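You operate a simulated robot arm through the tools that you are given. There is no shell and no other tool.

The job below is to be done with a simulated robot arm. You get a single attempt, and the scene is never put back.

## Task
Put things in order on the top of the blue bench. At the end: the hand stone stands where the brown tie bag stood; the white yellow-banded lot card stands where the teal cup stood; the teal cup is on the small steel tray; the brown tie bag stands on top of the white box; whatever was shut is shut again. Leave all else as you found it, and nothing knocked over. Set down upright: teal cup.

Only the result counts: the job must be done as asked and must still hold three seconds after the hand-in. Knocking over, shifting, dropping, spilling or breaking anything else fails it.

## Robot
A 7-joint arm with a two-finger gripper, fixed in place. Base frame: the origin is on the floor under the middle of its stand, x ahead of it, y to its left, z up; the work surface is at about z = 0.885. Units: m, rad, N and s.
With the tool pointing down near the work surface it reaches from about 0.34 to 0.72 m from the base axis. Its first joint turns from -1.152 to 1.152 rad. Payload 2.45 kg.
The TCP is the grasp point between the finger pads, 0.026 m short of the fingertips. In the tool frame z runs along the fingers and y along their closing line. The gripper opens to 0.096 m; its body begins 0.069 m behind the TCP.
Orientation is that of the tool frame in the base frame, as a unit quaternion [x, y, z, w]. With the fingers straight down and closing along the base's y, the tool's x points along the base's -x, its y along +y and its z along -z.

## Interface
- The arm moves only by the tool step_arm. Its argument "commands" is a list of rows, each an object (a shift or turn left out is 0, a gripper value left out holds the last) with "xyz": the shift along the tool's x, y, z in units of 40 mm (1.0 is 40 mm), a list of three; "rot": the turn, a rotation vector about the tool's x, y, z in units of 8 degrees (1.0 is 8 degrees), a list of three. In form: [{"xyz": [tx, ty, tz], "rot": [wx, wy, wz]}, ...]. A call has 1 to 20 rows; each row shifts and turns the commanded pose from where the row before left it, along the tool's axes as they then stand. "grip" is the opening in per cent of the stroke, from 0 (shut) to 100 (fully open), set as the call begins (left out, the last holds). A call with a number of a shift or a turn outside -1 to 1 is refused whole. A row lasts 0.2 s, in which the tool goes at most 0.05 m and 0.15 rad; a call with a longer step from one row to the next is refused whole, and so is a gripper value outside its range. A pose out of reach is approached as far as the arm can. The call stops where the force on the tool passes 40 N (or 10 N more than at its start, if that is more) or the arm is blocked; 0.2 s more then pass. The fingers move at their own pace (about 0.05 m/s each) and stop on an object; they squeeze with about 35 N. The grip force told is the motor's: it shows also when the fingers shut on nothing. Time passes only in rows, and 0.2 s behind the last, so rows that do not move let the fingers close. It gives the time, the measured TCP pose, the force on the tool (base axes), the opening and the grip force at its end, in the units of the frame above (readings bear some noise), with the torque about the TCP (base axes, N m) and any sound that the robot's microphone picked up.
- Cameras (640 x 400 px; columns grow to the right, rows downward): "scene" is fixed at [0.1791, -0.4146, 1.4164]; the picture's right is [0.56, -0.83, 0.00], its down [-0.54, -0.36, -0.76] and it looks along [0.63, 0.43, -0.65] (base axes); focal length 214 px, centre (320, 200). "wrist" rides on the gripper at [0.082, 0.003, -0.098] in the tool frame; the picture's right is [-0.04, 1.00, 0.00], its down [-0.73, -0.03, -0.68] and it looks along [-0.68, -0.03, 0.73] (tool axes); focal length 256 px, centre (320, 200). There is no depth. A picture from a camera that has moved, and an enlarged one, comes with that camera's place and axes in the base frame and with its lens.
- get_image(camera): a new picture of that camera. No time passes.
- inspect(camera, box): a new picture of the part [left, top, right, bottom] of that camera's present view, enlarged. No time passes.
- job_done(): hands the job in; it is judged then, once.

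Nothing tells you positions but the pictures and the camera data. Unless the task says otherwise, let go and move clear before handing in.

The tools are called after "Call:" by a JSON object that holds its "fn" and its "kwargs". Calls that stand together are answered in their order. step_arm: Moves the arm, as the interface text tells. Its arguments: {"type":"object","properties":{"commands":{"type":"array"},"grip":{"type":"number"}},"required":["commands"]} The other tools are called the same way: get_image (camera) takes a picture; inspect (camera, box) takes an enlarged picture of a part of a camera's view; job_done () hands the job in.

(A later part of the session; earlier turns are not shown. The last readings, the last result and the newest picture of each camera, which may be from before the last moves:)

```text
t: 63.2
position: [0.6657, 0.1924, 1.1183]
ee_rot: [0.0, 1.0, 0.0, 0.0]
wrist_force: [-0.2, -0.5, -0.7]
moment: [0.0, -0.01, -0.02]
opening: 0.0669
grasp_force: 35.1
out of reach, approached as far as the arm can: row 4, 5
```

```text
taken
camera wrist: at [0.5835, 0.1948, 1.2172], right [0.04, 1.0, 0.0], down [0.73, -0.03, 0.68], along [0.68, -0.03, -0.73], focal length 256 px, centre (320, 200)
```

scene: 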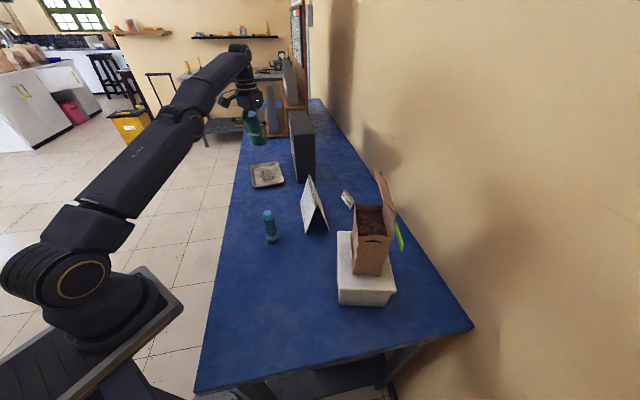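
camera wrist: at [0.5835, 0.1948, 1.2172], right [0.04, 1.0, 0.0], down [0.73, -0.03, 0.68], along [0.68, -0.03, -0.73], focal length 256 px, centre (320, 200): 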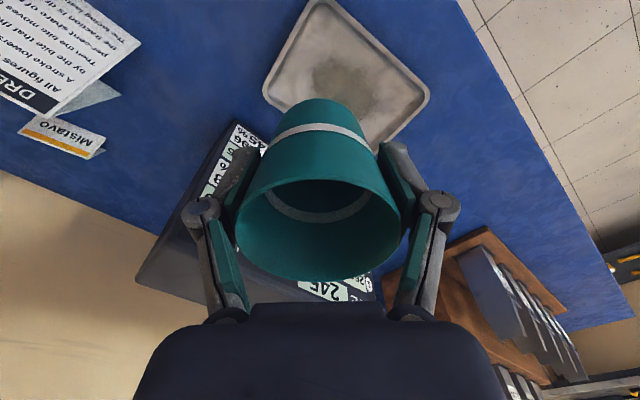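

The arm is near its reach limit at this height but should extend further lower down. I'm descending gradually over the tray.

Call:
{"fn": "step_arm", "kwargs": {"commands": [{"xyz": [0, 0, 0.5]}, {"xyz": [0, 0, 0.5]}, {"xyz": [0, 0, 0.5]}, {"xyz": [0, 0, 0.5]}, {"xyz": [0, 0, 0.5]}, {}]}}

Call:
{"fn": "inspect", "kwargs": {"camera": "scene", "box": [210, 90, 330, 210]}}

Call:
{"fn": "get_image", "kwargs": {"camera": "wrist"}}

```text
t: 64.6
position: [0.6664, 0.1937, 1.0183]
ee_rot: [0.0, 1.0, 0.0, 0.0]
wrist_force: [1.1, -0.8, -1.0]
moment: [-0.03, 0.02, 0.01]
opening: 0.0668
grasp_force: 34.8
```

```text
3.33 times, centred on (270, 150) of scene
camera zoom: at [0.1791, -0.4146, 1.4164], right [0.56, -0.83, 0.0], down [-0.54, -0.36, -0.76], along [0.63, 0.43, -0.65], focal length 715 px, centre (487, 367)
```

zoom: 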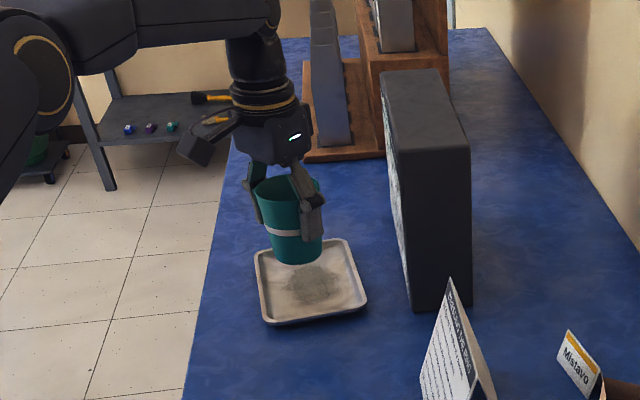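

```text
taken
camera wrist: at [0.584, 0.1956, 1.1177], right [0.04, 1.0, 0.0], down [0.73, -0.03, 0.68], along [0.68, -0.03, -0.73], focal length 256 px, centre (320, 200)
```

wrist: 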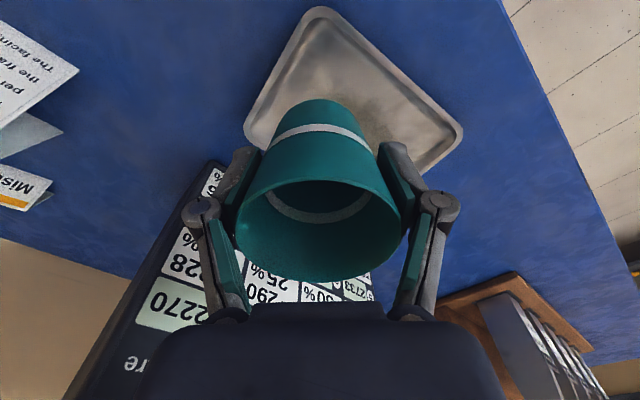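

The cup hangs over the tray's near half. I'm lowering a little and extending outward toward the tray's middle.

Call:
{"fn": "step_arm", "kwargs": {"commands": [{"xyz": [0, 0, 0.4]}, {"xyz": [0, 0, 0.35]}, {"xyz": [-0.22, 0.165, 0]}, {"xyz": [-0.22, 0.165, 0]}, {}]}}

Call:
{"fn": "inspect", "kwargs": {"camera": "scene", "box": [230, 120, 310, 210]}}

Call:
{"fn": "get_image", "kwargs": {"camera": "wrist"}}

```text
t: 65.8
position: [0.6835, 0.2048, 0.9905]
ee_rot: [0.0, 1.0, 0.0, 0.0]
wrist_force: [0.1, 0.4, -1.3]
moment: [0.01, -0.01, 0.0]
opening: 0.0669
grasp_force: 34.9
```

```text
4.44 times, centred on (270, 165) of scene
camera zoom: at [0.1791, -0.4145, 1.4164], right [0.56, -0.83, 0.0], down [-0.54, -0.36, -0.76], along [0.63, 0.43, -0.65], focal length 953 px, centre (542, 356)
```

zoom: 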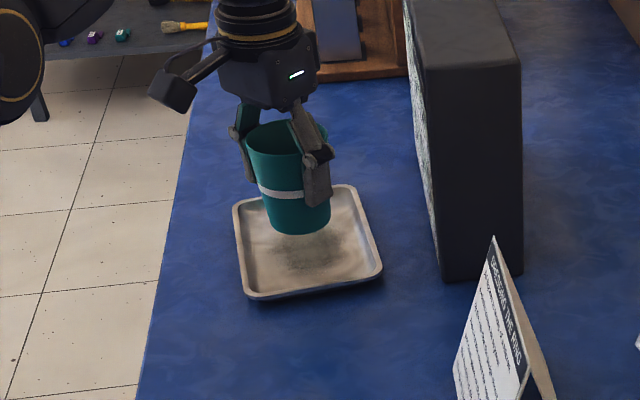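

```text
taken
camera wrist: at [0.6014, 0.2088, 1.0877], right [0.04, 1.0, 0.0], down [0.73, -0.03, 0.68], along [0.68, -0.03, -0.73], focal length 256 px, centre (320, 200)
```

wrist: 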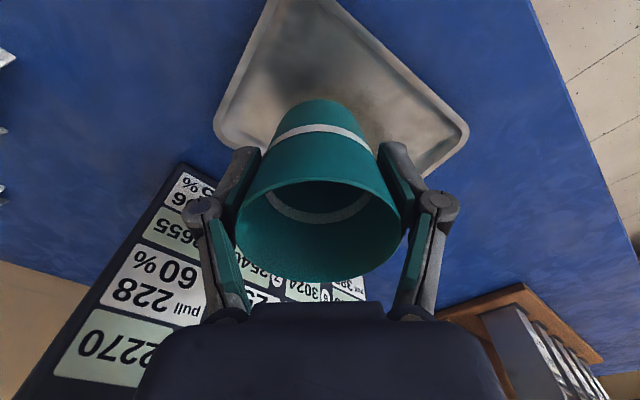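

The reach is good here. I'm lowering the cup close to the tray floor, then in small steps.

Call:
{"fn": "step_arm", "kwargs": {"commands": [{"xyz": [0, 0, 0.3]}, {"xyz": [0, 0, 0.3]}, {"xyz": [0, 0, 0.25]}, {}]}}

Call:
{"fn": "step_arm", "kwargs": {"commands": [{"xyz": [0, 0, 0.05]}, {"xyz": [0, 0, 0.05]}, {}]}}

Call:
{"fn": "inspect", "kwargs": {"camera": "scene", "box": [230, 120, 310, 210]}}

```text
t: 66.8
position: [0.683, 0.206, 0.9557]
ee_rot: [0.0, 1.0, -0.001, 0.0]
wrist_force: [-0.2, -0.3, -1.1]
moment: [-0.01, 0.01, 0.03]
opening: 0.0665
grasp_force: 35.2
```

```text
t: 67.6
position: [0.6832, 0.2052, 0.9517]
ee_rot: [0.0, 1.0, 0.001, 0.0]
wrist_force: [-0.3, 0.6, -0.1]
moment: [0.03, 0.01, 0.01]
opening: 0.0663
grasp_force: 35.2
```

```text
4.44 times, centred on (270, 165) of scene
camera zoom: at [0.1791, -0.4146, 1.4164], right [0.56, -0.83, 0.0], down [-0.54, -0.36, -0.76], along [0.63, 0.43, -0.65], focal length 953 px, centre (542, 356)
```

zoom: 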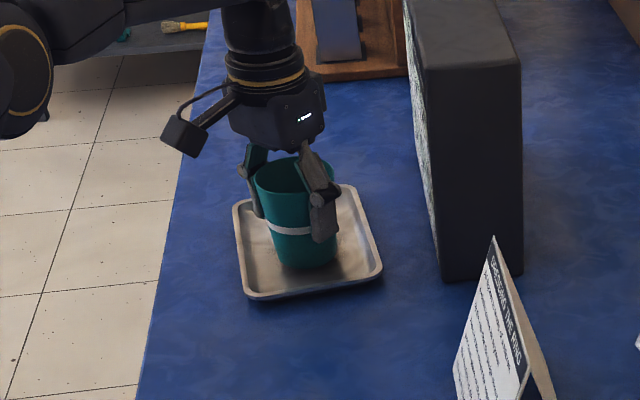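

Call:
{"fn": "step_arm", "kwargs": {"commands": [{"xyz": [0, 0, 0.04]}, {"xyz": [0, 0, 0.04]}, {}]}}

Call:
{"fn": "step_arm", "kwargs": {"commands": [{"xyz": [0, 0, 0.03]}, {}]}}

```text
t: 68.4
position: [0.6831, 0.204, 0.9491]
ee_rot: [0.0, 1.0, 0.0, 0.001]
wrist_force: [-0.4, -0.1, 0.2]
moment: [0.02, -0.02, -0.02]
opening: 0.0663
grasp_force: 35.1
```

```text
t: 69.0
position: [0.6832, 0.2058, 0.9468]
ee_rot: [0.001, 1.0, -0.001, 0.001]
wrist_force: [0.6, 0.2, -0.1]
moment: [-0.04, 0.01, -0.01]
opening: 0.0665
grasp_force: 34.9
```

No firm contact yet. I'm continuing down in 1 mm steps.

Call:
{"fn": "step_arm", "kwargs": {"commands": [{"xyz": [0, 0, 0.025]}, {}]}}

Call:
{"fn": "step_arm", "kwargs": {"commands": [{"xyz": [0, 0, 0.025]}, {}]}}

Call:
{"fn": "step_arm", "kwargs": {"commands": [{"xyz": [0, 0, 0.025]}, {}]}}

```text
t: 69.6
position: [0.6828, 0.2057, 0.9467]
ee_rot: [-0.001, 1.0, 0.0, 0.0]
wrist_force: [0.1, -0.2, 0.2]
moment: [0.0, -0.02, 0.01]
opening: 0.0661
grasp_force: 34.7
```

```text
t: 70.2
position: [0.6828, 0.2064, 0.9452]
ee_rot: [0.001, 1.0, 0.0, 0.0]
wrist_force: [-0.4, -1.0, -0.4]
moment: [0.03, 0.03, 0.01]
opening: 0.0662
grasp_force: 34.7
```

```text
t: 70.8
position: [0.683, 0.2059, 0.9461]
ee_rot: [0.0, 1.0, 0.0, 0.0]
wrist_force: [-0.8, -0.5, 2.4]
moment: [-0.01, -0.03, -0.03]
opening: 0.0664
grasp_force: 34.9
```

The cup is now lightly on the tray floor at about 2.4 N. I'm checking that it stands straight before releasing.

Call:
{"fn": "inspect", "kwargs": {"camera": "scene", "box": [240, 130, 310, 210]}}

Call:
{"fn": "get_image", "kwargs": {"camera": "wrist"}}

```text
5.00 times, centred on (275, 170) of scene
camera zoom: at [0.179, -0.4146, 1.4164], right [0.56, -0.83, 0.0], down [-0.54, -0.36, -0.76], along [0.63, 0.43, -0.65], focal length 1072 px, centre (545, 350)
```

zoom: 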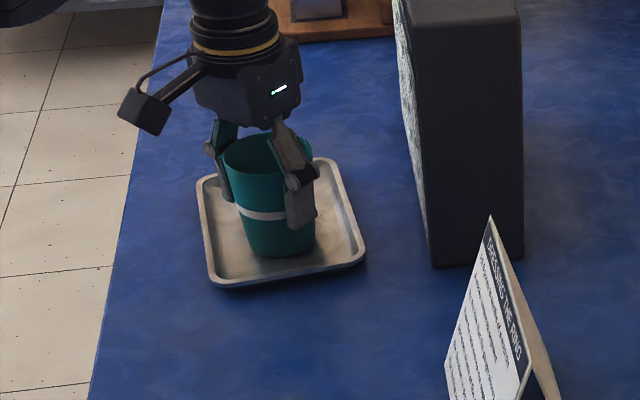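

```text
taken
camera wrist: at [0.6012, 0.2085, 1.0434], right [0.04, 1.0, 0.0], down [0.73, -0.03, 0.68], along [0.68, -0.03, -0.73], focal length 256 px, centre (320, 200)
```

wrist: 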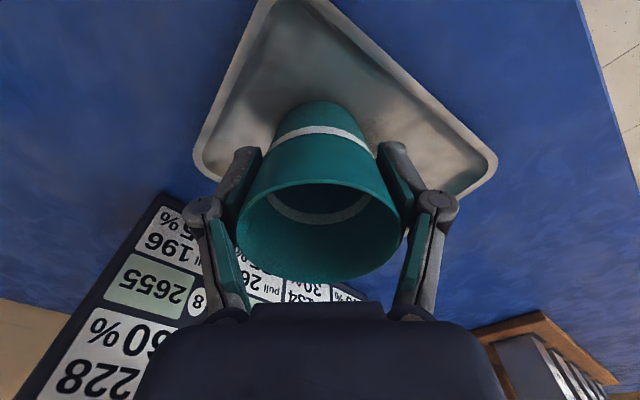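

The cup stands within the tray floor, upright. I'm releasing and rising straight up.

Call:
{"fn": "step_arm", "kwargs": {"commands": [{}, {}, {}, {}], "grip": 100}}

Call:
{"fn": "get_image", "kwargs": {"camera": "wrist"}}

Call:
{"fn": "inspect", "kwargs": {"camera": "scene", "box": [240, 130, 310, 210]}}

```text
t: 71.8
position: [0.6836, 0.2057, 0.9446]
ee_rot: [0.0, 1.0, 0.0, 0.0]
wrist_force: [1.2, 0.0, -0.3]
moment: [0.0, -0.01, 0.0]
opening: 0.0963
grasp_force: 0.1
```

```text
taken
camera wrist: at [0.6012, 0.2084, 1.0432], right [0.04, 1.0, 0.0], down [0.73, -0.03, 0.68], along [0.68, -0.03, -0.73], focal length 256 px, centre (320, 200)
```

wrist: 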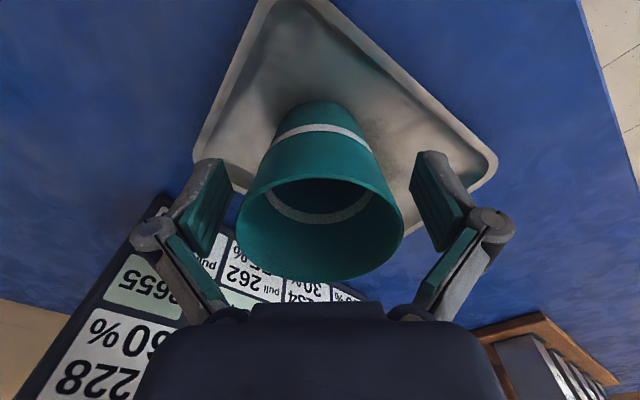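

```text
5.00 times, centred on (275, 170) of scene
camera zoom: at [0.1791, -0.4146, 1.4164], right [0.56, -0.83, 0.0], down [-0.54, -0.36, -0.76], along [0.63, 0.43, -0.65], focal length 1072 px, centre (545, 350)
```

zoom: 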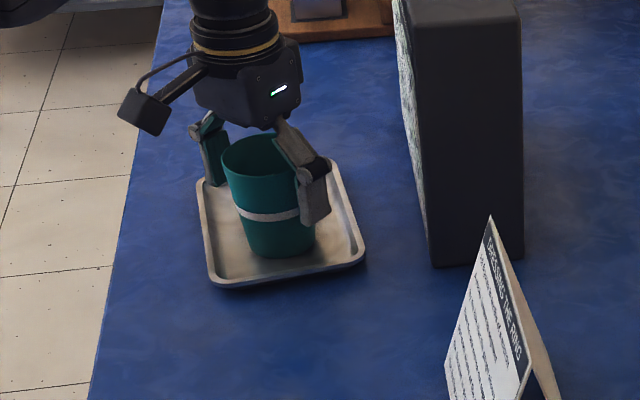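

The cup is free and standing. I'm going straight up first, then drifting inward as the reach shrinks with height.

Call:
{"fn": "step_arm", "kwargs": {"commands": [{"xyz": [0, 0, -0.5]}, {"xyz": [0, 0, -0.6]}, {"xyz": [0.1, 0, -0.6]}, {"xyz": [0.15, 0, -0.7]}, {"xyz": [0.25, 0, -0.7]}, {"xyz": [0.3, 0, -0.7]}, {"xyz": [0.4, -0.3, -0.7]}, {"xyz": [0.5, -0.5, -0.5]}]}}

Call:
{"fn": "get_image", "kwargs": {"camera": "scene"}}

Call:
{"fn": "get_image", "kwargs": {"camera": "wrist"}}

```text
t: 73.6
position: [0.6158, 0.1736, 1.146]
ee_rot: [-0.001, 1.0, 0.0, 0.0]
wrist_force: [-0.3, -0.8, 0.3]
moment: [-0.02, -0.01, -0.01]
opening: 0.0956
grasp_force: 0.0
```

```text
taken
```

scene: 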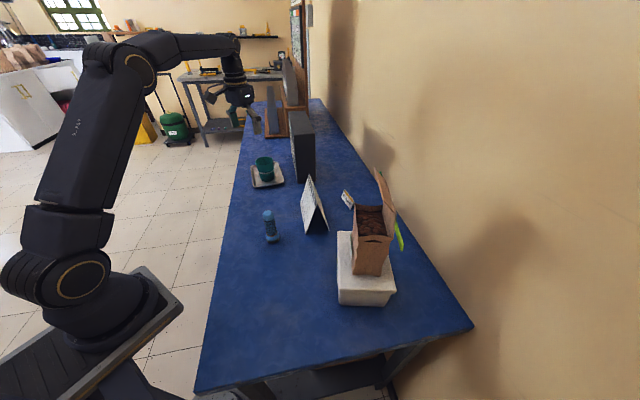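

```text
taken
camera wrist: at [0.5338, 0.1758, 1.2437], right [0.04, 1.0, 0.0], down [0.73, -0.03, 0.68], along [0.68, -0.03, -0.73], focal length 256 px, centre (320, 200)
```

wrist: 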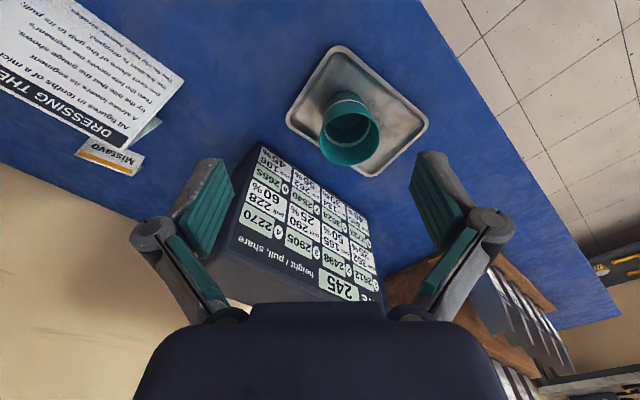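

The cup stands on the tray. Now the lot card "Mistavo": I'm moving over toward it for a close look.

Call:
{"fn": "step_arm", "kwargs": {"commands": [{"xyz": [0.1, -0.9, 0]}, {"xyz": [0.1, -0.9, 0]}, {"xyz": [0.1, -0.9, 0]}, {"xyz": [0.1, -0.9, 0]}, {"xyz": [0.1, -0.9, 0]}, {"xyz": [0.1, -0.9, 0]}, {"xyz": [0.1, -0.9, 0]}, {"xyz": [0.1, -0.9, 0]}, {}]}}

Call:
{"fn": "get_image", "kwargs": {"camera": "wrist"}}

Call:
{"fn": "inspect", "kwargs": {"camera": "scene", "box": [290, 160, 400, 280]}}

```text
t: 75.6
position: [0.5831, -0.1149, 1.1426]
ee_rot: [-0.001, 1.0, 0.0, 0.0]
wrist_force: [-0.7, -0.2, 0.2]
moment: [0.0, -0.01, 0.02]
opening: 0.0958
grasp_force: 0.1
```

```text
taken
camera wrist: at [0.5005, -0.1117, 1.2414], right [0.04, 1.0, 0.0], down [0.73, -0.03, 0.68], along [0.68, -0.03, -0.73], focal length 256 px, centre (320, 200)
```

wrist: 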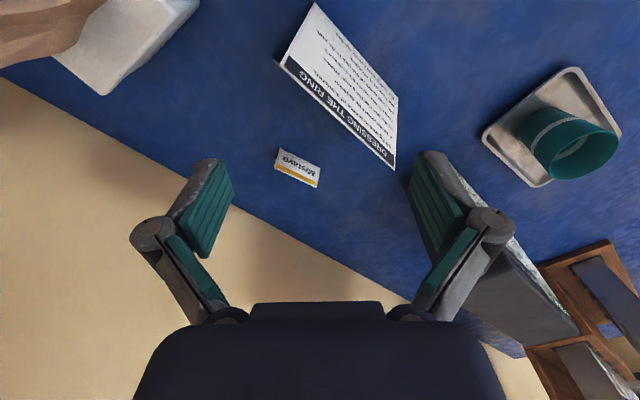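

```text
3.33 times, centred on (345, 220) of scene
camera zoom: at [0.179, -0.4146, 1.4164], right [0.56, -0.83, 0.0], down [-0.54, -0.36, -0.76], along [0.63, 0.43, -0.65], focal length 715 px, centre (237, 133)
```

zoom: 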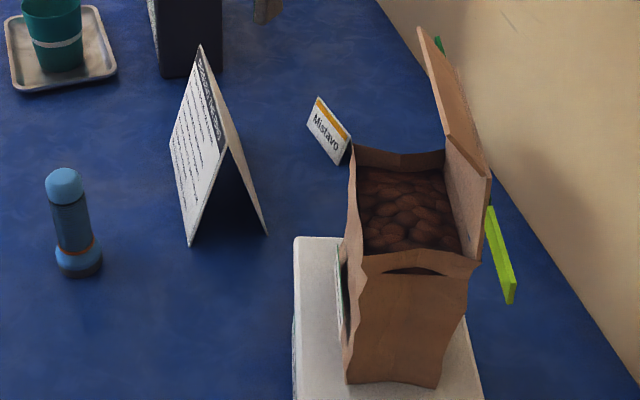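

I'll zoom in on the small card for its exact geometry.

Call:
{"fn": "inspect", "kwargs": {"camera": "wrist", "box": [250, 130, 350, 210]}}

Call:
{"fn": "inspect", "kwargs": {"camera": "scene", "box": [325, 180, 375, 230]}}

Call:
{"fn": "inspect", "kwargs": {"camera": "wrist", "box": [260, 0, 420, 180]}}

```text
5.00 times, centred on (300, 170) of wrist
camera zoom: at [0.5005, -0.1117, 1.2414], right [0.04, 1.0, 0.0], down [0.73, -0.03, 0.68], along [0.68, -0.03, -0.73], focal length 1280 px, centre (420, 350)
```

zoom: 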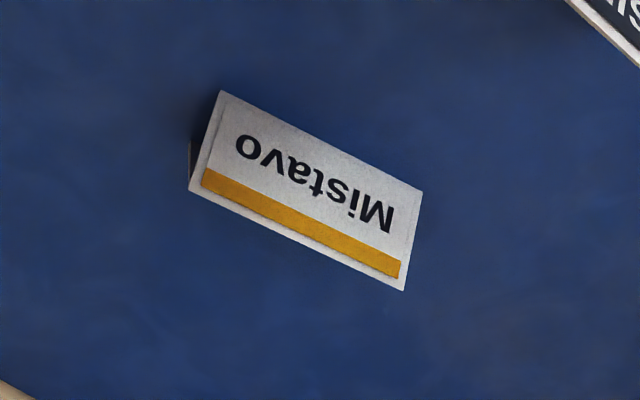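

```text
8.00 times, centred on (350, 205) of scene
camera zoom: at [0.179, -0.4146, 1.4164], right [0.56, -0.83, 0.0], down [-0.54, -0.36, -0.76], along [0.63, 0.43, -0.65], focal length 1716 px, centre (80, 160)
```

zoom: 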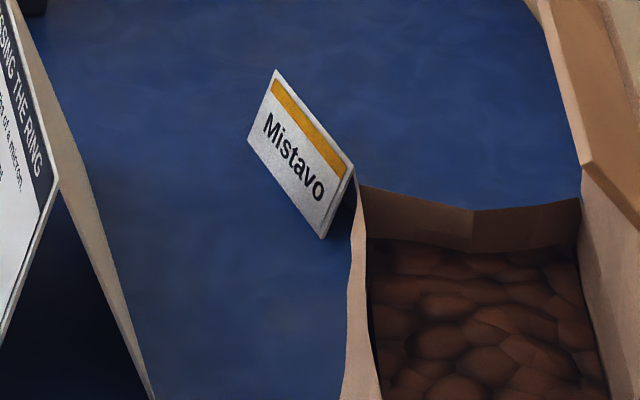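

```text
2.22 times, centred on (340, 90) of wrist
camera zoom: at [0.5005, -0.1117, 1.2414], right [0.04, 1.0, 0.0], down [0.73, -0.03, 0.68], along [0.68, -0.03, -0.73], focal length 569 px, centre (276, 444)
```

zoom: 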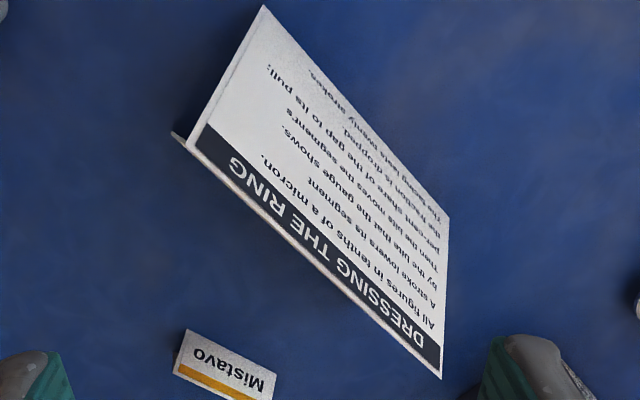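

The card is about 0.076 long, 0.025 deep and 0.038 high, centred near (0.749, -0.161), which is beyond the reach of a vertical tool. I'll grip it by its two ends with the tool leaning outward, so first I'm turning the wrist to keep the camera on the upper side.

Call:
{"fn": "step_arm", "kwargs": {"commands": [{"xyz": [0, 0, -0.5], "rot": [0, 0, -0.91]}, {"xyz": [0, 0, -0.5], "rot": [0, 0, -0.91]}, {"rot": [0, 0, -0.91]}, {"rot": [0, 0, -0.91]}, {"rot": [0, 0, -0.91]}, {"rot": [0, 0, -0.91]}, {"rot": [0, 0, -0.91]}, {"rot": [0, 0, -0.91]}, {"rot": [0, 0, -0.91]}, {"rot": [0, 0, -0.91]}, {"rot": [0, 0, -0.91]}, {"rot": [0, 0, -0.91]}, {"rot": [0, 0, -0.91]}, {"rot": [0, 0, -0.91]}, {"rot": [0, 0, -0.91]}, {"rot": [0, 0, -0.91]}, {"rot": [0, 0, -0.91]}, {"rot": [0, 0, -0.91]}, {"rot": [0, 0, -0.91]}, {"rot": [0, 0, -0.91]}]}}

Call:
{"fn": "get_image", "kwargs": {"camera": "scene"}}

Call:
{"fn": "get_image", "kwargs": {"camera": "wrist"}}

```text
t: 79.8
position: [0.5831, -0.1152, 1.1847]
ee_rot: [0.956, -0.294, 0.0, -0.001]
wrist_force: [0.0, -0.1, 0.9]
moment: [-0.01, 0.01, 0.02]
opening: 0.0958
grasp_force: 0.0
```

```text
taken
```

scene: 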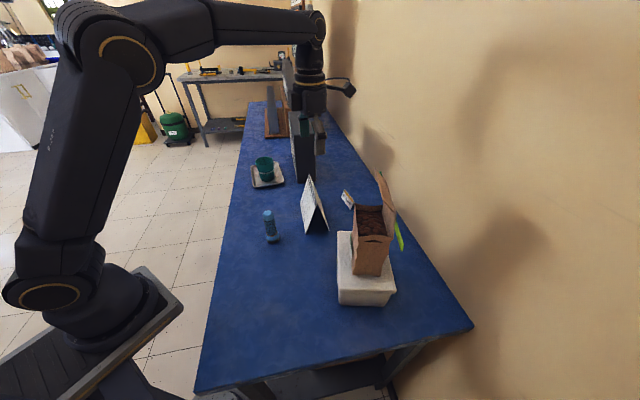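

```text
taken
camera wrist: at [0.6483, -0.164, 1.2823], right [-0.59, -0.8, 0.0], down [-0.59, 0.44, 0.68], along [-0.55, 0.4, -0.73], focal length 256 px, centre (320, 200)
```

wrist: 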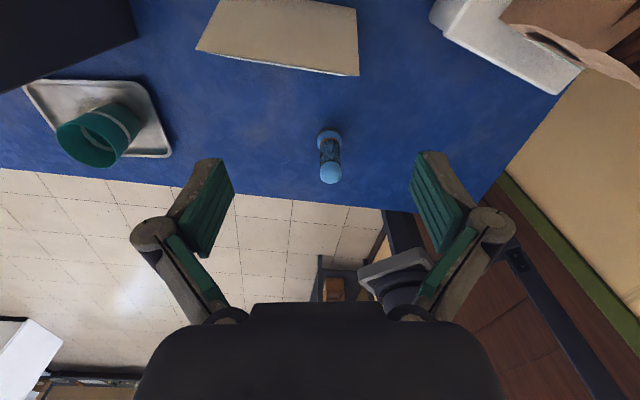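

The wrist turned fully. I'm now tilting the tool 30° outward and moving above the card.

Call:
{"fn": "step_arm", "kwargs": {"commands": [{"rot": [0, 0.9375, 0]}, {"rot": [0, 0.9375, 0]}, {"rot": [0, 0.9375, 0]}, {"rot": [0, 0.9375, 0]}, {"xyz": [0.306, -0.231, 0.825]}, {"xyz": [0.306, -0.231, 0.825]}, {"xyz": [0.306, -0.231, 0.825]}, {"xyz": [0.306, -0.231, 0.825]}, {"xyz": [0.306, -0.231, 0.825]}, {"xyz": [0.306, -0.231, 0.825]}, {}]}}

Call:
{"fn": "get_image", "kwargs": {"camera": "wrist"}}

Call:
{"fn": "get_image", "kwargs": {"camera": "scene"}}

```text
t: 82.2
position: [0.7496, -0.1617, 1.0487]
ee_rot: [0.923, -0.286, 0.246, 0.076]
wrist_force: [0.1, 0.1, 0.3]
moment: [0.01, -0.02, -0.02]
opening: 0.0958
grasp_force: 0.1
```

```text
taken
camera wrist: at [0.7642, -0.1774, 1.1743], right [-0.59, -0.81, -0.02], down [-0.79, 0.57, 0.22], along [-0.17, 0.15, -0.97], focal length 256 px, centre (320, 200)
```

wrist: 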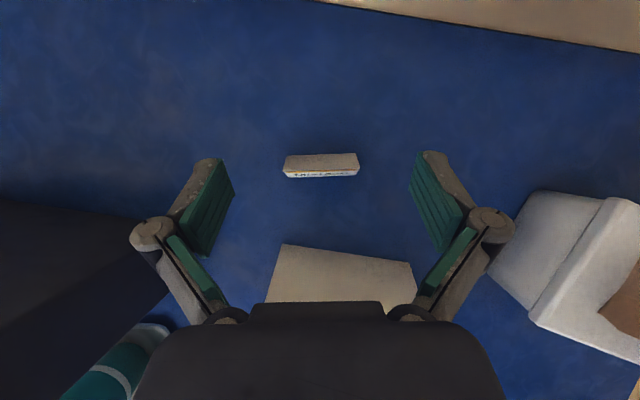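

```text
taken
```

scene: 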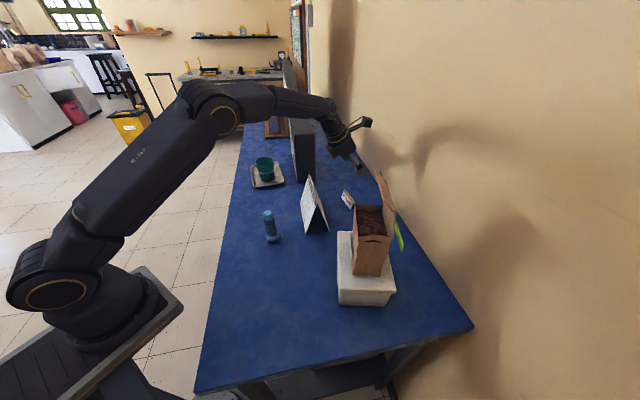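

The reach is fine with this lean, and the camera now looks down on the card. I'll zoom in to align.

Call:
{"fn": "inspect", "kwargs": {"camera": "wrist", "box": [260, 130, 380, 200]}}

Call:
{"fn": "inspect", "kwargs": {"camera": "wrist", "box": [120, 120, 520, 320]}}

```text
5.33 times, centred on (320, 165) of wrist
camera zoom: at [0.7642, -0.1774, 1.1743], right [-0.59, -0.81, -0.02], down [-0.79, 0.57, 0.22], along [-0.17, 0.15, -0.97], focal length 1365 px, centre (320, 387)
```

zoom: 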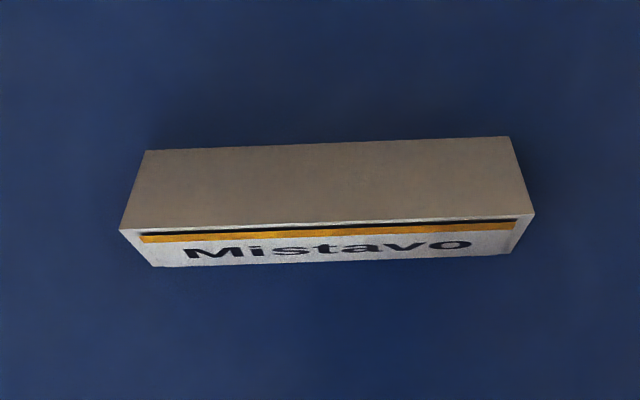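

```text
1.60 times, centred on (320, 220) of wrist
camera zoom: at [0.7642, -0.1774, 1.1743], right [-0.59, -0.81, -0.02], down [-0.79, 0.57, 0.22], along [-0.17, 0.15, -0.97], focal length 410 px, centre (320, 168)
```

zoom: 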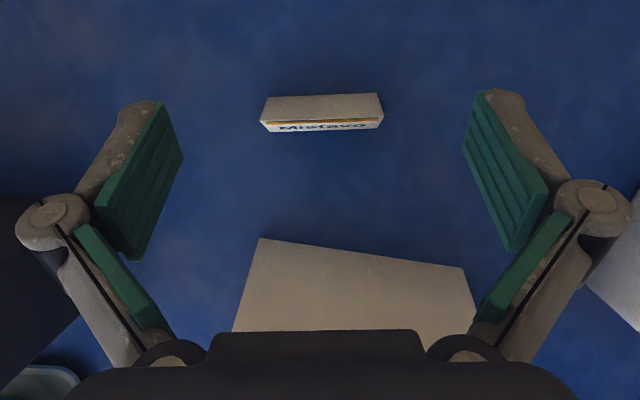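

The card's ends line up with the finger closing line. I'm descending in two stages, aiming for about (0.740, -0.155, 0.918).

Call:
{"fn": "step_arm", "kwargs": {"commands": [{"xyz": [-0.44, -0.003, 0.627]}, {"xyz": [-0.44, -0.003, 0.627]}, {"xyz": [-0.44, -0.003, 0.627]}, {}]}}

Call:
{"fn": "get_image", "kwargs": {"camera": "wrist"}}

Call:
{"fn": "inspect", "kwargs": {"camera": "scene", "box": [280, 110, 400, 240]}}

```text
t: 83.2
position: [0.7408, -0.1569, 0.9577]
ee_rot: [0.923, -0.286, 0.247, 0.076]
wrist_force: [-0.8, 0.1, 0.5]
moment: [0.0, 0.04, 0.0]
opening: 0.0956
grasp_force: 0.1
```

```text
taken
camera wrist: at [0.756, -0.1722, 1.0837], right [-0.59, -0.81, -0.02], down [-0.79, 0.57, 0.22], along [-0.17, 0.15, -0.98], focal length 256 px, centre (320, 200)
```

wrist: 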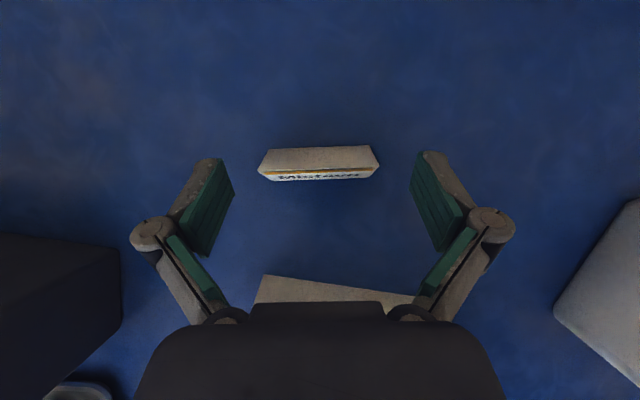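

```text
3.08 times, centred on (340, 175) of scene
camera zoom: at [0.1791, -0.4146, 1.4164], right [0.56, -0.83, 0.0], down [-0.54, -0.36, -0.76], along [0.63, 0.43, -0.65], focal length 660 px, centre (258, 277)
```

zoom: 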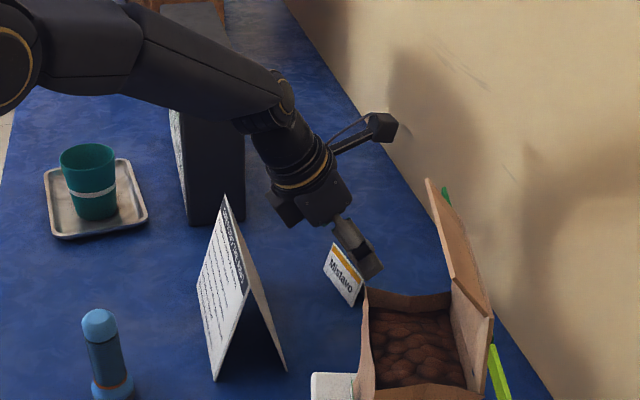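

The alignment is good and the large sheet is clear. I'm going down the last 4 cm.

Call:
{"fn": "step_arm", "kwargs": {"commands": [{"xyz": [-0.19, -0.012, 0.27]}, {"xyz": [-0.19, -0.012, 0.27]}, {"xyz": [-0.19, -0.012, 0.27]}, {}]}}

Call:
{"fn": "get_image", "kwargs": {"camera": "wrist"}}

Call:
{"fn": "inspect", "kwargs": {"camera": "scene", "box": [300, 130, 380, 230]}}

```text
t: 84.2
position: [0.7392, -0.1548, 0.9188]
ee_rot: [0.923, -0.286, 0.247, 0.077]
wrist_force: [-0.3, -0.1, 0.2]
moment: [0.02, -0.02, -0.01]
opening: 0.0958
grasp_force: 0.1
```

```text
taken
camera wrist: at [0.7547, -0.1686, 1.0442], right [-0.59, -0.81, -0.02], down [-0.79, 0.57, 0.22], along [-0.17, 0.15, -0.97], focal length 256 px, centre (320, 200)
```

wrist: 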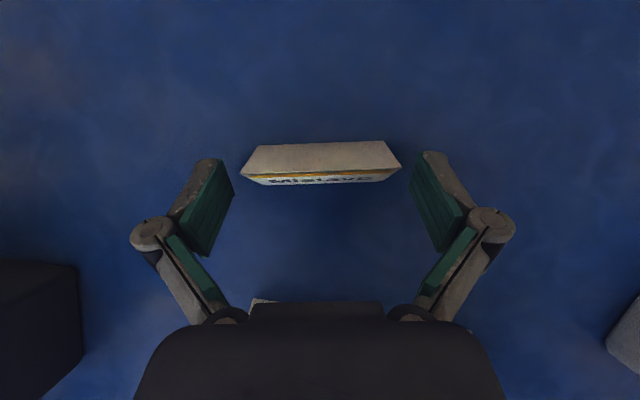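

```text
4.00 times, centred on (340, 180) of scene
camera zoom: at [0.1791, -0.4146, 1.4164], right [0.56, -0.83, 0.0], down [-0.54, -0.36, -0.76], along [0.63, 0.43, -0.65], focal length 858 px, centre (240, 280)
```

zoom: 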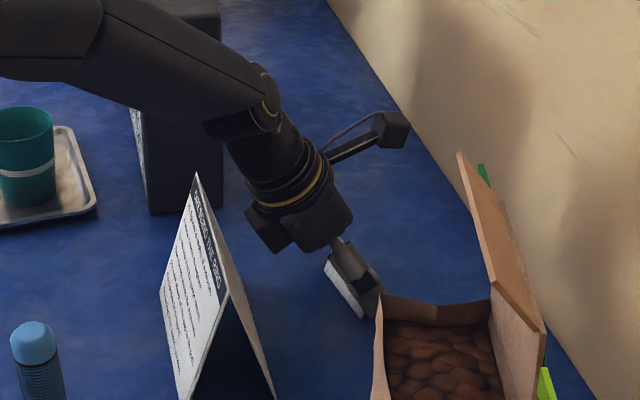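

The card is centred with a small equal gap at each end. I'm closing on it.

Call:
{"fn": "step_arm", "kwargs": {"commands": [{}, {}, {}, {}], "grip": 0}}

Call:
{"fn": "get_image", "kwargs": {"camera": "wrist"}}

```text
t: 85.2
position: [0.7392, -0.1544, 0.9186]
ee_rot: [0.923, -0.286, 0.247, 0.077]
wrist_force: [-0.1, 0.0, 1.9]
moment: [-0.06, 0.0, 0.0]
opening: 0.0743
grasp_force: 35.0
```

```text
taken
camera wrist: at [0.7547, -0.1688, 1.0447], right [-0.59, -0.81, -0.02], down [-0.79, 0.57, 0.22], along [-0.17, 0.15, -0.98], focal length 256 px, centre (320, 200)
```

wrist: 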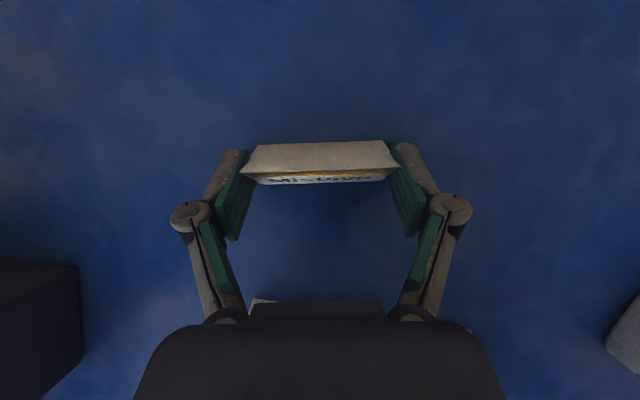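

The card is gripped at 74 mm across its ends. I'll test-lift it.

Call:
{"fn": "step_arm", "kwargs": {"commands": [{"xyz": [0.1, 0, -0.173]}, {"xyz": [0.149, 0, -0.26]}, {"xyz": [0.249, 0, -0.434]}, {}]}}

Call:
{"fn": "get_image", "kwargs": {"camera": "wrist"}}

Call:
{"fn": "inspect", "kwargs": {"camera": "scene", "box": [300, 120, 380, 220]}}

```text
t: 86.2
position: [0.7396, -0.1536, 0.9589]
ee_rot: [0.923, -0.285, 0.247, 0.076]
wrist_force: [-0.6, -1.0, 0.2]
moment: [-0.01, -0.03, 0.03]
opening: 0.0741
grasp_force: 35.1
```

```text
taken
camera wrist: at [0.7543, -0.1686, 1.0847], right [-0.59, -0.81, -0.02], down [-0.79, 0.57, 0.22], along [-0.17, 0.15, -0.97], focal length 256 px, centre (320, 200)
```

wrist: 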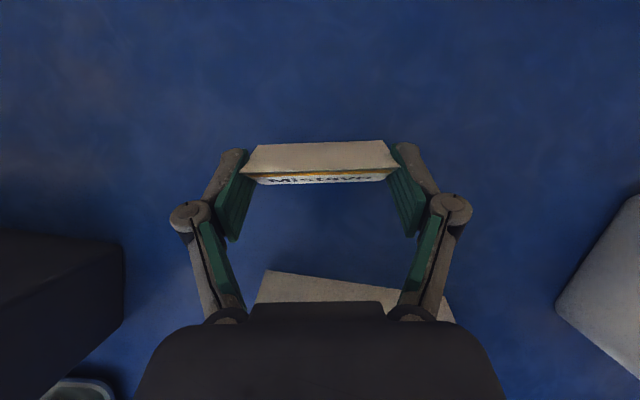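

```text
4.00 times, centred on (340, 170) of scene
camera zoom: at [0.1791, -0.4146, 1.4164], right [0.56, -0.83, 0.0], down [-0.54, -0.36, -0.76], along [0.63, 0.43, -0.65], focal length 858 px, centre (240, 320)
```

zoom: 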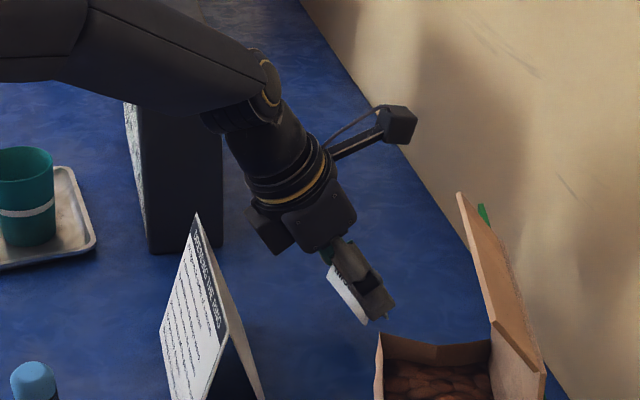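

The card is held firmly and level. I'm raising it well above everything and bringing it inward over the clear middle of the bench.

Call:
{"fn": "step_arm", "kwargs": {"commands": [{"xyz": [0.398, 0, -0.694]}, {"xyz": [0.398, 0, -0.694]}, {"xyz": [0.398, 0, -0.694]}, {"xyz": [0.398, 0, -0.694]}, {"xyz": [0.398, 0, -0.694]}, {"xyz": [0.398, 0, -0.694]}, {"xyz": [-0.644, 0.244, -0.37]}, {"xyz": [-0.644, 0.244, -0.37]}, {"xyz": [-0.644, 0.244, -0.37]}, {"xyz": [-0.644, 0.244, -0.37]}, {"xyz": [-0.644, 0.244, -0.37]}, {"xyz": [-0.644, 0.244, -0.37]}, {"xyz": [-0.644, 0.244, -0.37]}, {"xyz": [-0.644, 0.244, -0.37]}, {}]}}

Call:
{"fn": "get_image", "kwargs": {"camera": "wrist"}}

Call:
{"fn": "get_image", "kwargs": {"camera": "scene"}}

```text
t: 89.4
position: [0.4991, -0.0838, 1.1501]
ee_rot: [0.923, -0.285, 0.247, 0.076]
wrist_force: [-0.3, -0.3, -0.5]
moment: [-0.01, -0.01, -0.02]
opening: 0.0741
grasp_force: 34.8
```

```text
taken
camera wrist: at [0.5145, -0.0979, 1.278], right [-0.59, -0.81, -0.02], down [-0.79, 0.57, 0.22], along [-0.17, 0.15, -0.97], focal length 256 px, centre (320, 200)
```

wrist: 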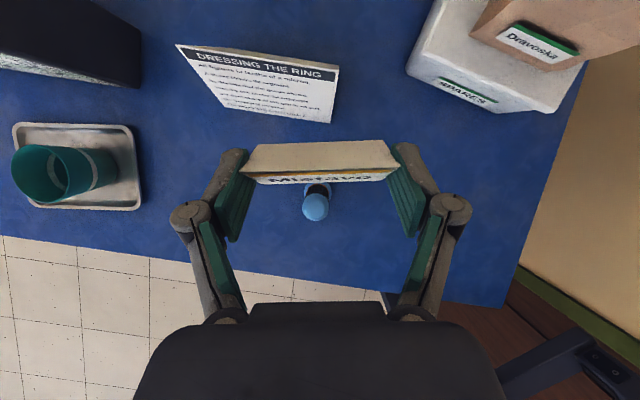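

```text
taken
```

scene: 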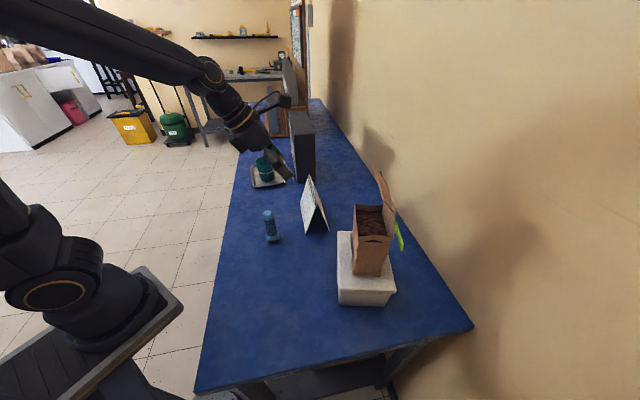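

All is steady. I'm turning the gripper about the vertical so that its lean points back toward the base for setting down.

Call:
{"fn": "step_arm", "kwargs": {"commands": [{"rot": [-0.423, 0, 0.737]}, {"rot": [-0.423, 0, 0.737]}, {"rot": [-0.423, 0, 0.737]}, {"rot": [-0.423, 0, 0.737]}, {"rot": [-0.423, 0, 0.737]}, {"rot": [-0.423, 0, 0.737]}, {"rot": [-0.423, 0, 0.737]}, {"rot": [-0.423, 0, 0.737]}, {"rot": [-0.423, 0, 0.737]}, {"rot": [-0.423, 0, 0.737]}, {"rot": [-0.423, 0, 0.737]}, {"rot": [-0.423, 0, 0.737]}, {"rot": [-0.423, 0, 0.737]}, {"rot": [-0.423, 0, 0.737]}, {"rot": [-0.423, 0, 0.737]}, {"rot": [-0.423, 0, 0.737]}, {"rot": [-0.423, 0, 0.737]}, {}]}}

Call:
{"fn": "get_image", "kwargs": {"camera": "wrist"}}

Call:
{"fn": "get_image", "kwargs": {"camera": "scene"}}

```text
t: 93.2
position: [0.4991, -0.0835, 1.1495]
ee_rot: [-0.249, 0.934, -0.067, -0.247]
wrist_force: [1.7, 0.3, -0.4]
moment: [0.02, -0.03, 0.01]
opening: 0.074
grasp_force: 34.7
```

```text
taken
camera wrist: at [0.4772, -0.0915, 1.2755], right [-0.47, 0.88, -0.02], down [0.86, 0.46, 0.23], along [0.21, 0.09, -0.97], focal length 256 px, centre (320, 200)
```

wrist: 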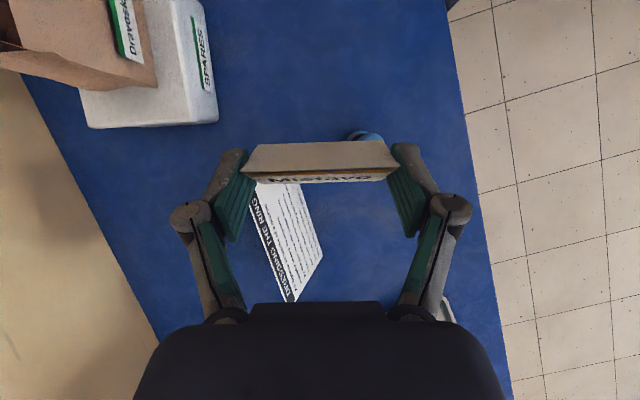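

```text
taken
```

scene: 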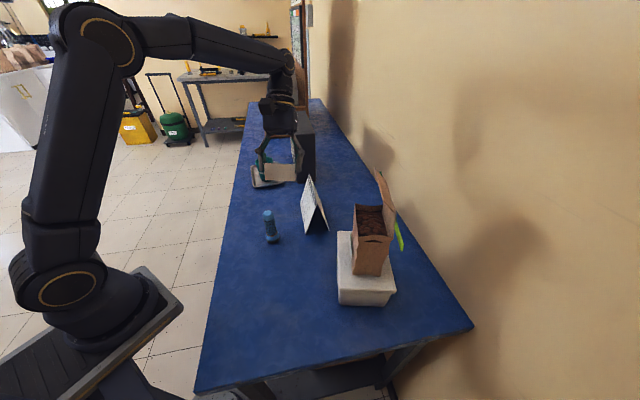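

The card is level, facing its new orientation. I'm moving above the cup's old spot.

Call:
{"fn": "step_arm", "kwargs": {"commands": [{"xyz": [0.333, -0.021, 0.19]}, {"xyz": [0.666, -0.041, 0.38]}, {"xyz": [0.666, -0.041, 0.38]}, {"xyz": [0.666, -0.041, 0.38]}, {"xyz": [0.666, -0.041, 0.38]}, {"xyz": [0.666, -0.041, 0.38]}, {"xyz": [0.666, -0.041, 0.38]}, {"xyz": [0.666, -0.041, 0.38]}, {"xyz": [0.333, -0.021, 0.19]}, {}]}}

Call:
{"fn": "get_image", "kwargs": {"camera": "wrist"}}

Call:
{"fn": "get_image", "kwargs": {"camera": "scene"}}

```text
t: 95.4
position: [0.2929, -0.2159, 1.1506]
ee_rot: [-0.251, 0.934, -0.068, -0.247]
wrist_force: [0.0, 0.3, 0.9]
moment: [-0.02, 0.01, 0.0]
opening: 0.0742
grasp_force: 35.1
```

```text
taken
camera wrist: at [0.2706, -0.2247, 1.2761], right [-0.47, 0.88, -0.02], down [0.86, 0.46, 0.23], along [0.21, 0.09, -0.97], focal length 256 px, centre (320, 200)
```

wrist: 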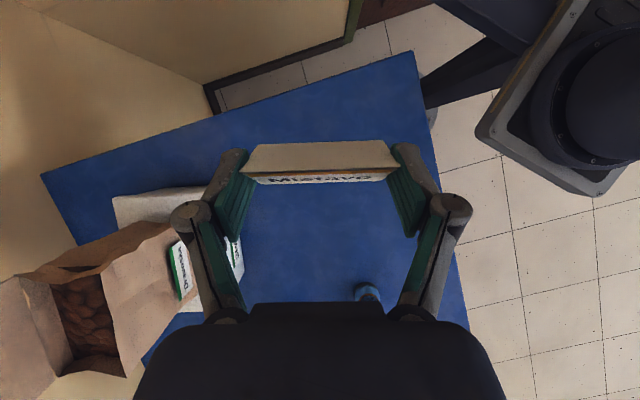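

```text
taken
```

scene: 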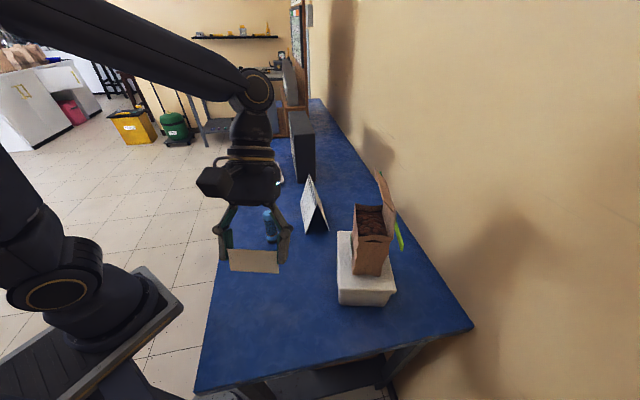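

The card is over the cup's old spot. I'm descending most of the way.

Call:
{"fn": "step_arm", "kwargs": {"commands": [{"xyz": [-0.392, 0, 0.688]}, {"xyz": [-0.392, 0, 0.688]}, {"xyz": [-0.392, 0, 0.688]}, {"xyz": [-0.392, 0, 0.688]}, {"xyz": [-0.392, 0, 0.688]}, {"xyz": [-0.392, 0, 0.688]}, {}]}}

Call:
{"fn": "get_image", "kwargs": {"camera": "wrist"}}

Call:
{"fn": "inspect", "kwargs": {"camera": "scene", "box": [200, 200, 360, 340]}}

```text
t: 97.0
position: [0.2932, -0.2173, 0.9586]
ee_rot: [-0.25, 0.934, -0.069, -0.247]
wrist_force: [0.1, 0.0, 0.6]
moment: [0.0, 0.02, -0.03]
opening: 0.074
grasp_force: 34.6
```

```text
taken
camera wrist: at [0.2713, -0.2263, 1.0842], right [-0.47, 0.88, -0.02], down [0.86, 0.46, 0.23], along [0.21, 0.09, -0.97], focal length 256 px, centre (320, 200)
```

wrist: 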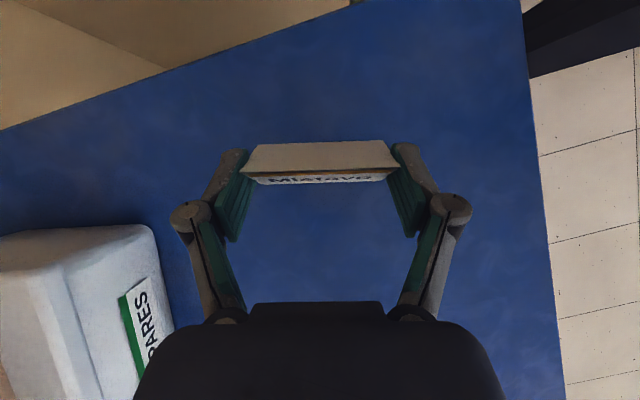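

```text
2.86 times, centred on (280, 270) of scene
camera zoom: at [0.1791, -0.4146, 1.4164], right [0.56, -0.83, 0.0], down [-0.54, -0.36, -0.76], along [0.63, 0.43, -0.65], focal length 613 px, centre (434, 0)
```

zoom: 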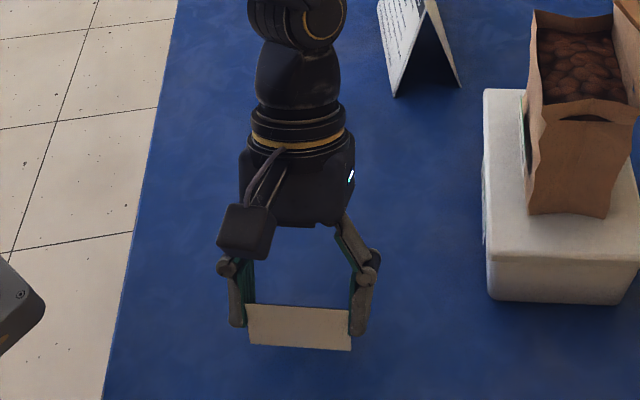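

The card is aligned and about 4 cm up. I'm lowering to within a few millimetres, then stepping down gently.

Call:
{"fn": "step_arm", "kwargs": {"commands": [{"xyz": [-0.14, 0, 0.246]}, {"xyz": [-0.14, 0, 0.246]}, {"xyz": [-0.13, 0, 0.23]}, {}]}}

Call:
{"fn": "step_arm", "kwargs": {"commands": [{"xyz": [-0.0247, 0, 0.0435]}, {"xyz": [-0.0247, 0, 0.0435]}, {}]}}

Call:
{"fn": "inspect", "kwargs": {"camera": "scene", "box": [230, 270, 330, 350]}}

```text
t: 98.0
position: [0.2925, -0.2175, 0.9261]
ee_rot: [-0.25, 0.934, -0.067, -0.247]
wrist_force: [0.3, 0.3, -0.5]
moment: [0.0, -0.01, 0.01]
opening: 0.0741
grasp_force: 35.1
```

```text
t: 98.8
position: [0.2936, -0.218, 0.9212]
ee_rot: [-0.25, 0.933, -0.067, -0.248]
wrist_force: [0.1, -0.8, -0.1]
moment: [0.0, 0.03, 0.03]
opening: 0.0743
grasp_force: 35.1
```

```text
5.00 times, centred on (280, 310) of scene
camera zoom: at [0.1791, -0.4146, 1.4164], right [0.56, -0.83, 0.0], down [-0.54, -0.36, -0.76], along [0.63, 0.43, -0.65], focal length 1072 px, centre (520, -350)
```

zoom: 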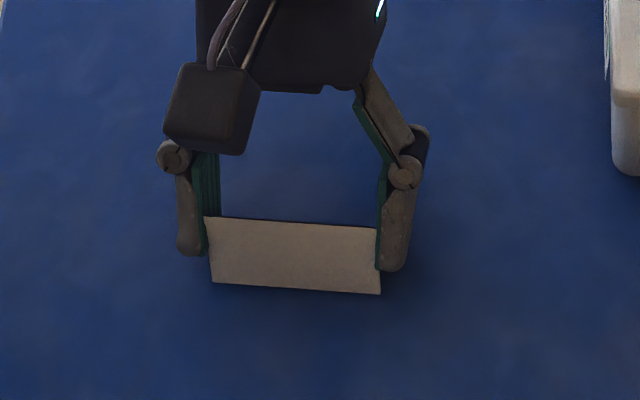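

Call:
{"fn": "step_arm", "kwargs": {"commands": [{"xyz": [-0.0185, 0, 0.0326]}, {}]}}

Call:
{"fn": "step_arm", "kwargs": {"commands": [{"xyz": [-0.0124, 0, 0.0217]}, {}]}}

```text
t: 99.4
position: [0.2931, -0.2173, 0.9206]
ee_rot: [-0.251, 0.933, -0.068, -0.247]
wrist_force: [0.3, -0.2, -1.5]
moment: [0.02, 0.02, 0.0]
opening: 0.0743
grasp_force: 35.5
```

```text
t: 100.0
position: [0.2936, -0.217, 0.9202]
ee_rot: [-0.25, 0.934, -0.068, -0.247]
wrist_force: [-0.4, -0.4, 0.4]
moment: [0.01, 0.0, 0.0]
opening: 0.0743
grasp_force: 35.3
```

Call:
{"fn": "step_arm", "kwargs": {"commands": [{"xyz": [-0.0124, 0, 0.0217]}, {}]}}

Call:
{"fn": "step_arm", "kwargs": {"commands": [{"xyz": [-0.0124, 0, 0.0217]}, {}]}}

```text
t: 100.6
position: [0.2932, -0.218, 0.9188]
ee_rot: [-0.251, 0.934, -0.068, -0.247]
wrist_force: [-0.1, 0.8, 0.5]
moment: [0.04, 0.06, -0.01]
opening: 0.074
grasp_force: 35.0
```

```text
t: 101.2
position: [0.2927, -0.2179, 0.918]
ee_rot: [-0.25, 0.934, -0.068, -0.248]
wrist_force: [-0.9, 1.8, 17.1]
moment: [0.25, 0.34, -0.03]
opening: 0.0745
grasp_force: 34.5
```

The card has touched down with about 17 N. I'm easing up slightly before releasing.

Call:
{"fn": "step_arm", "kwargs": {"commands": [{"xyz": [0.0093, 0, -0.0163]}, {}]}}

```text
t: 101.8
position: [0.2933, -0.2176, 0.9187]
ee_rot: [-0.25, 0.934, -0.067, -0.247]
wrist_force: [-0.8, 0.2, 1.3]
moment: [0.0, 0.07, 0.09]
opening: 0.0743
grasp_force: 34.9
```

Contact is light now. I'm opening the fingers.

Call:
{"fn": "step_arm", "kwargs": {"commands": [{}, {}, {}, {}], "grip": 100}}

Call:
{"fn": "get_image", "kwargs": {"camera": "wrist"}}

Call:
{"fn": "inspect", "kwargs": {"camera": "scene", "box": [230, 270, 330, 350]}}

```text
t: 102.8
position: [0.2941, -0.2179, 0.9201]
ee_rot: [-0.251, 0.933, -0.068, -0.247]
wrist_force: [0.1, 0.2, -0.2]
moment: [0.01, -0.02, 0.04]
opening: 0.0958
grasp_force: 0.1
```

```text
taken
camera wrist: at [0.272, -0.2254, 1.0447], right [-0.47, 0.88, -0.02], down [0.86, 0.46, 0.23], along [0.21, 0.09, -0.97], focal length 256 px, centre (320, 200)
```

wrist: 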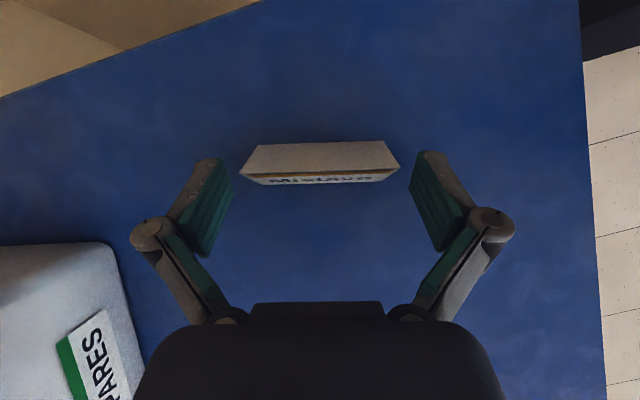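

```text
5.00 times, centred on (280, 310) of scene
camera zoom: at [0.1791, -0.4146, 1.4164], right [0.56, -0.83, 0.0], down [-0.54, -0.36, -0.76], along [0.63, 0.43, -0.65], focal length 1072 px, centre (520, -350)
```

zoom: 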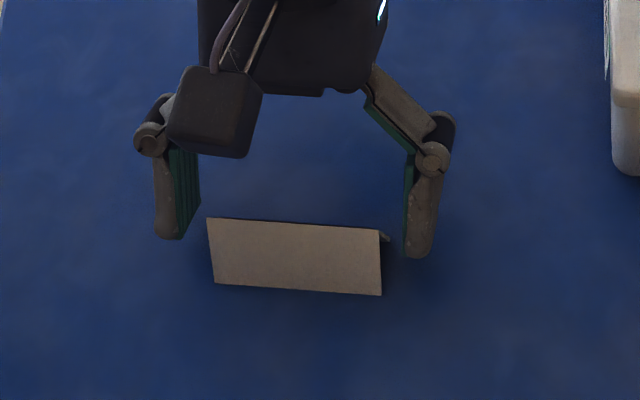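

The card stands free between the open fingers. I'm retreating straight up.

Call:
{"fn": "step_arm", "kwargs": {"commands": [{"xyz": [0.2, 0, -0.35]}, {"xyz": [0.35, 0, -0.61]}, {"xyz": [0.4, 0, -0.7]}, {"xyz": [0.4, 0, -0.7]}, {"xyz": [0.4, 0, -0.7]}, {"xyz": [0.4, 0, -0.7]}, {"xyz": [0.4, 0, -0.7]}, {"xyz": [0.4, 0, -0.7]}, {"xyz": [0.3, 0, -0.52]}, {}]}}

Call:
{"fn": "get_image", "kwargs": {"camera": "scene"}}

Call:
{"fn": "get_image", "kwargs": {"camera": "wrist"}}

```text
t: 105.0
position: [0.2915, -0.2184, 1.1814]
ee_rot: [-0.25, 0.934, -0.067, -0.247]
wrist_force: [-0.3, -0.3, -0.8]
moment: [0.0, 0.02, 0.02]
opening: 0.0961
grasp_force: 0.1
```

```text
taken
```

scene: 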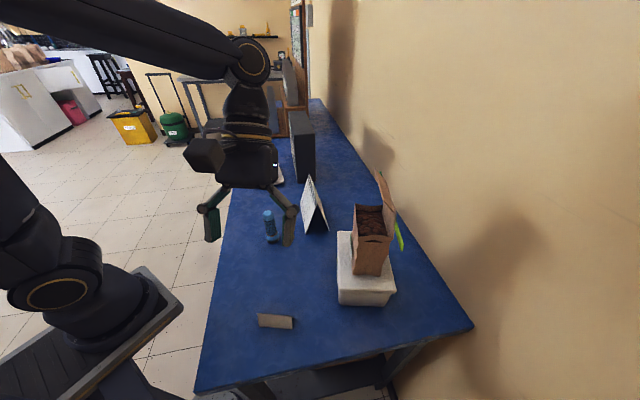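

```text
taken
camera wrist: at [0.2703, -0.2256, 1.3067], right [-0.47, 0.88, -0.02], down [0.86, 0.46, 0.23], along [0.21, 0.09, -0.97], focal length 256 px, centre (320, 200)
```

wrist: 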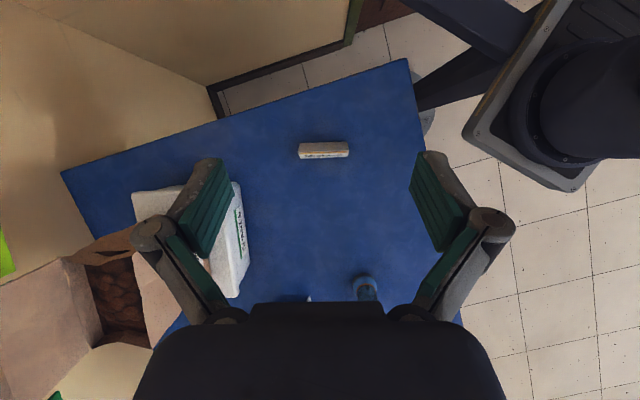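

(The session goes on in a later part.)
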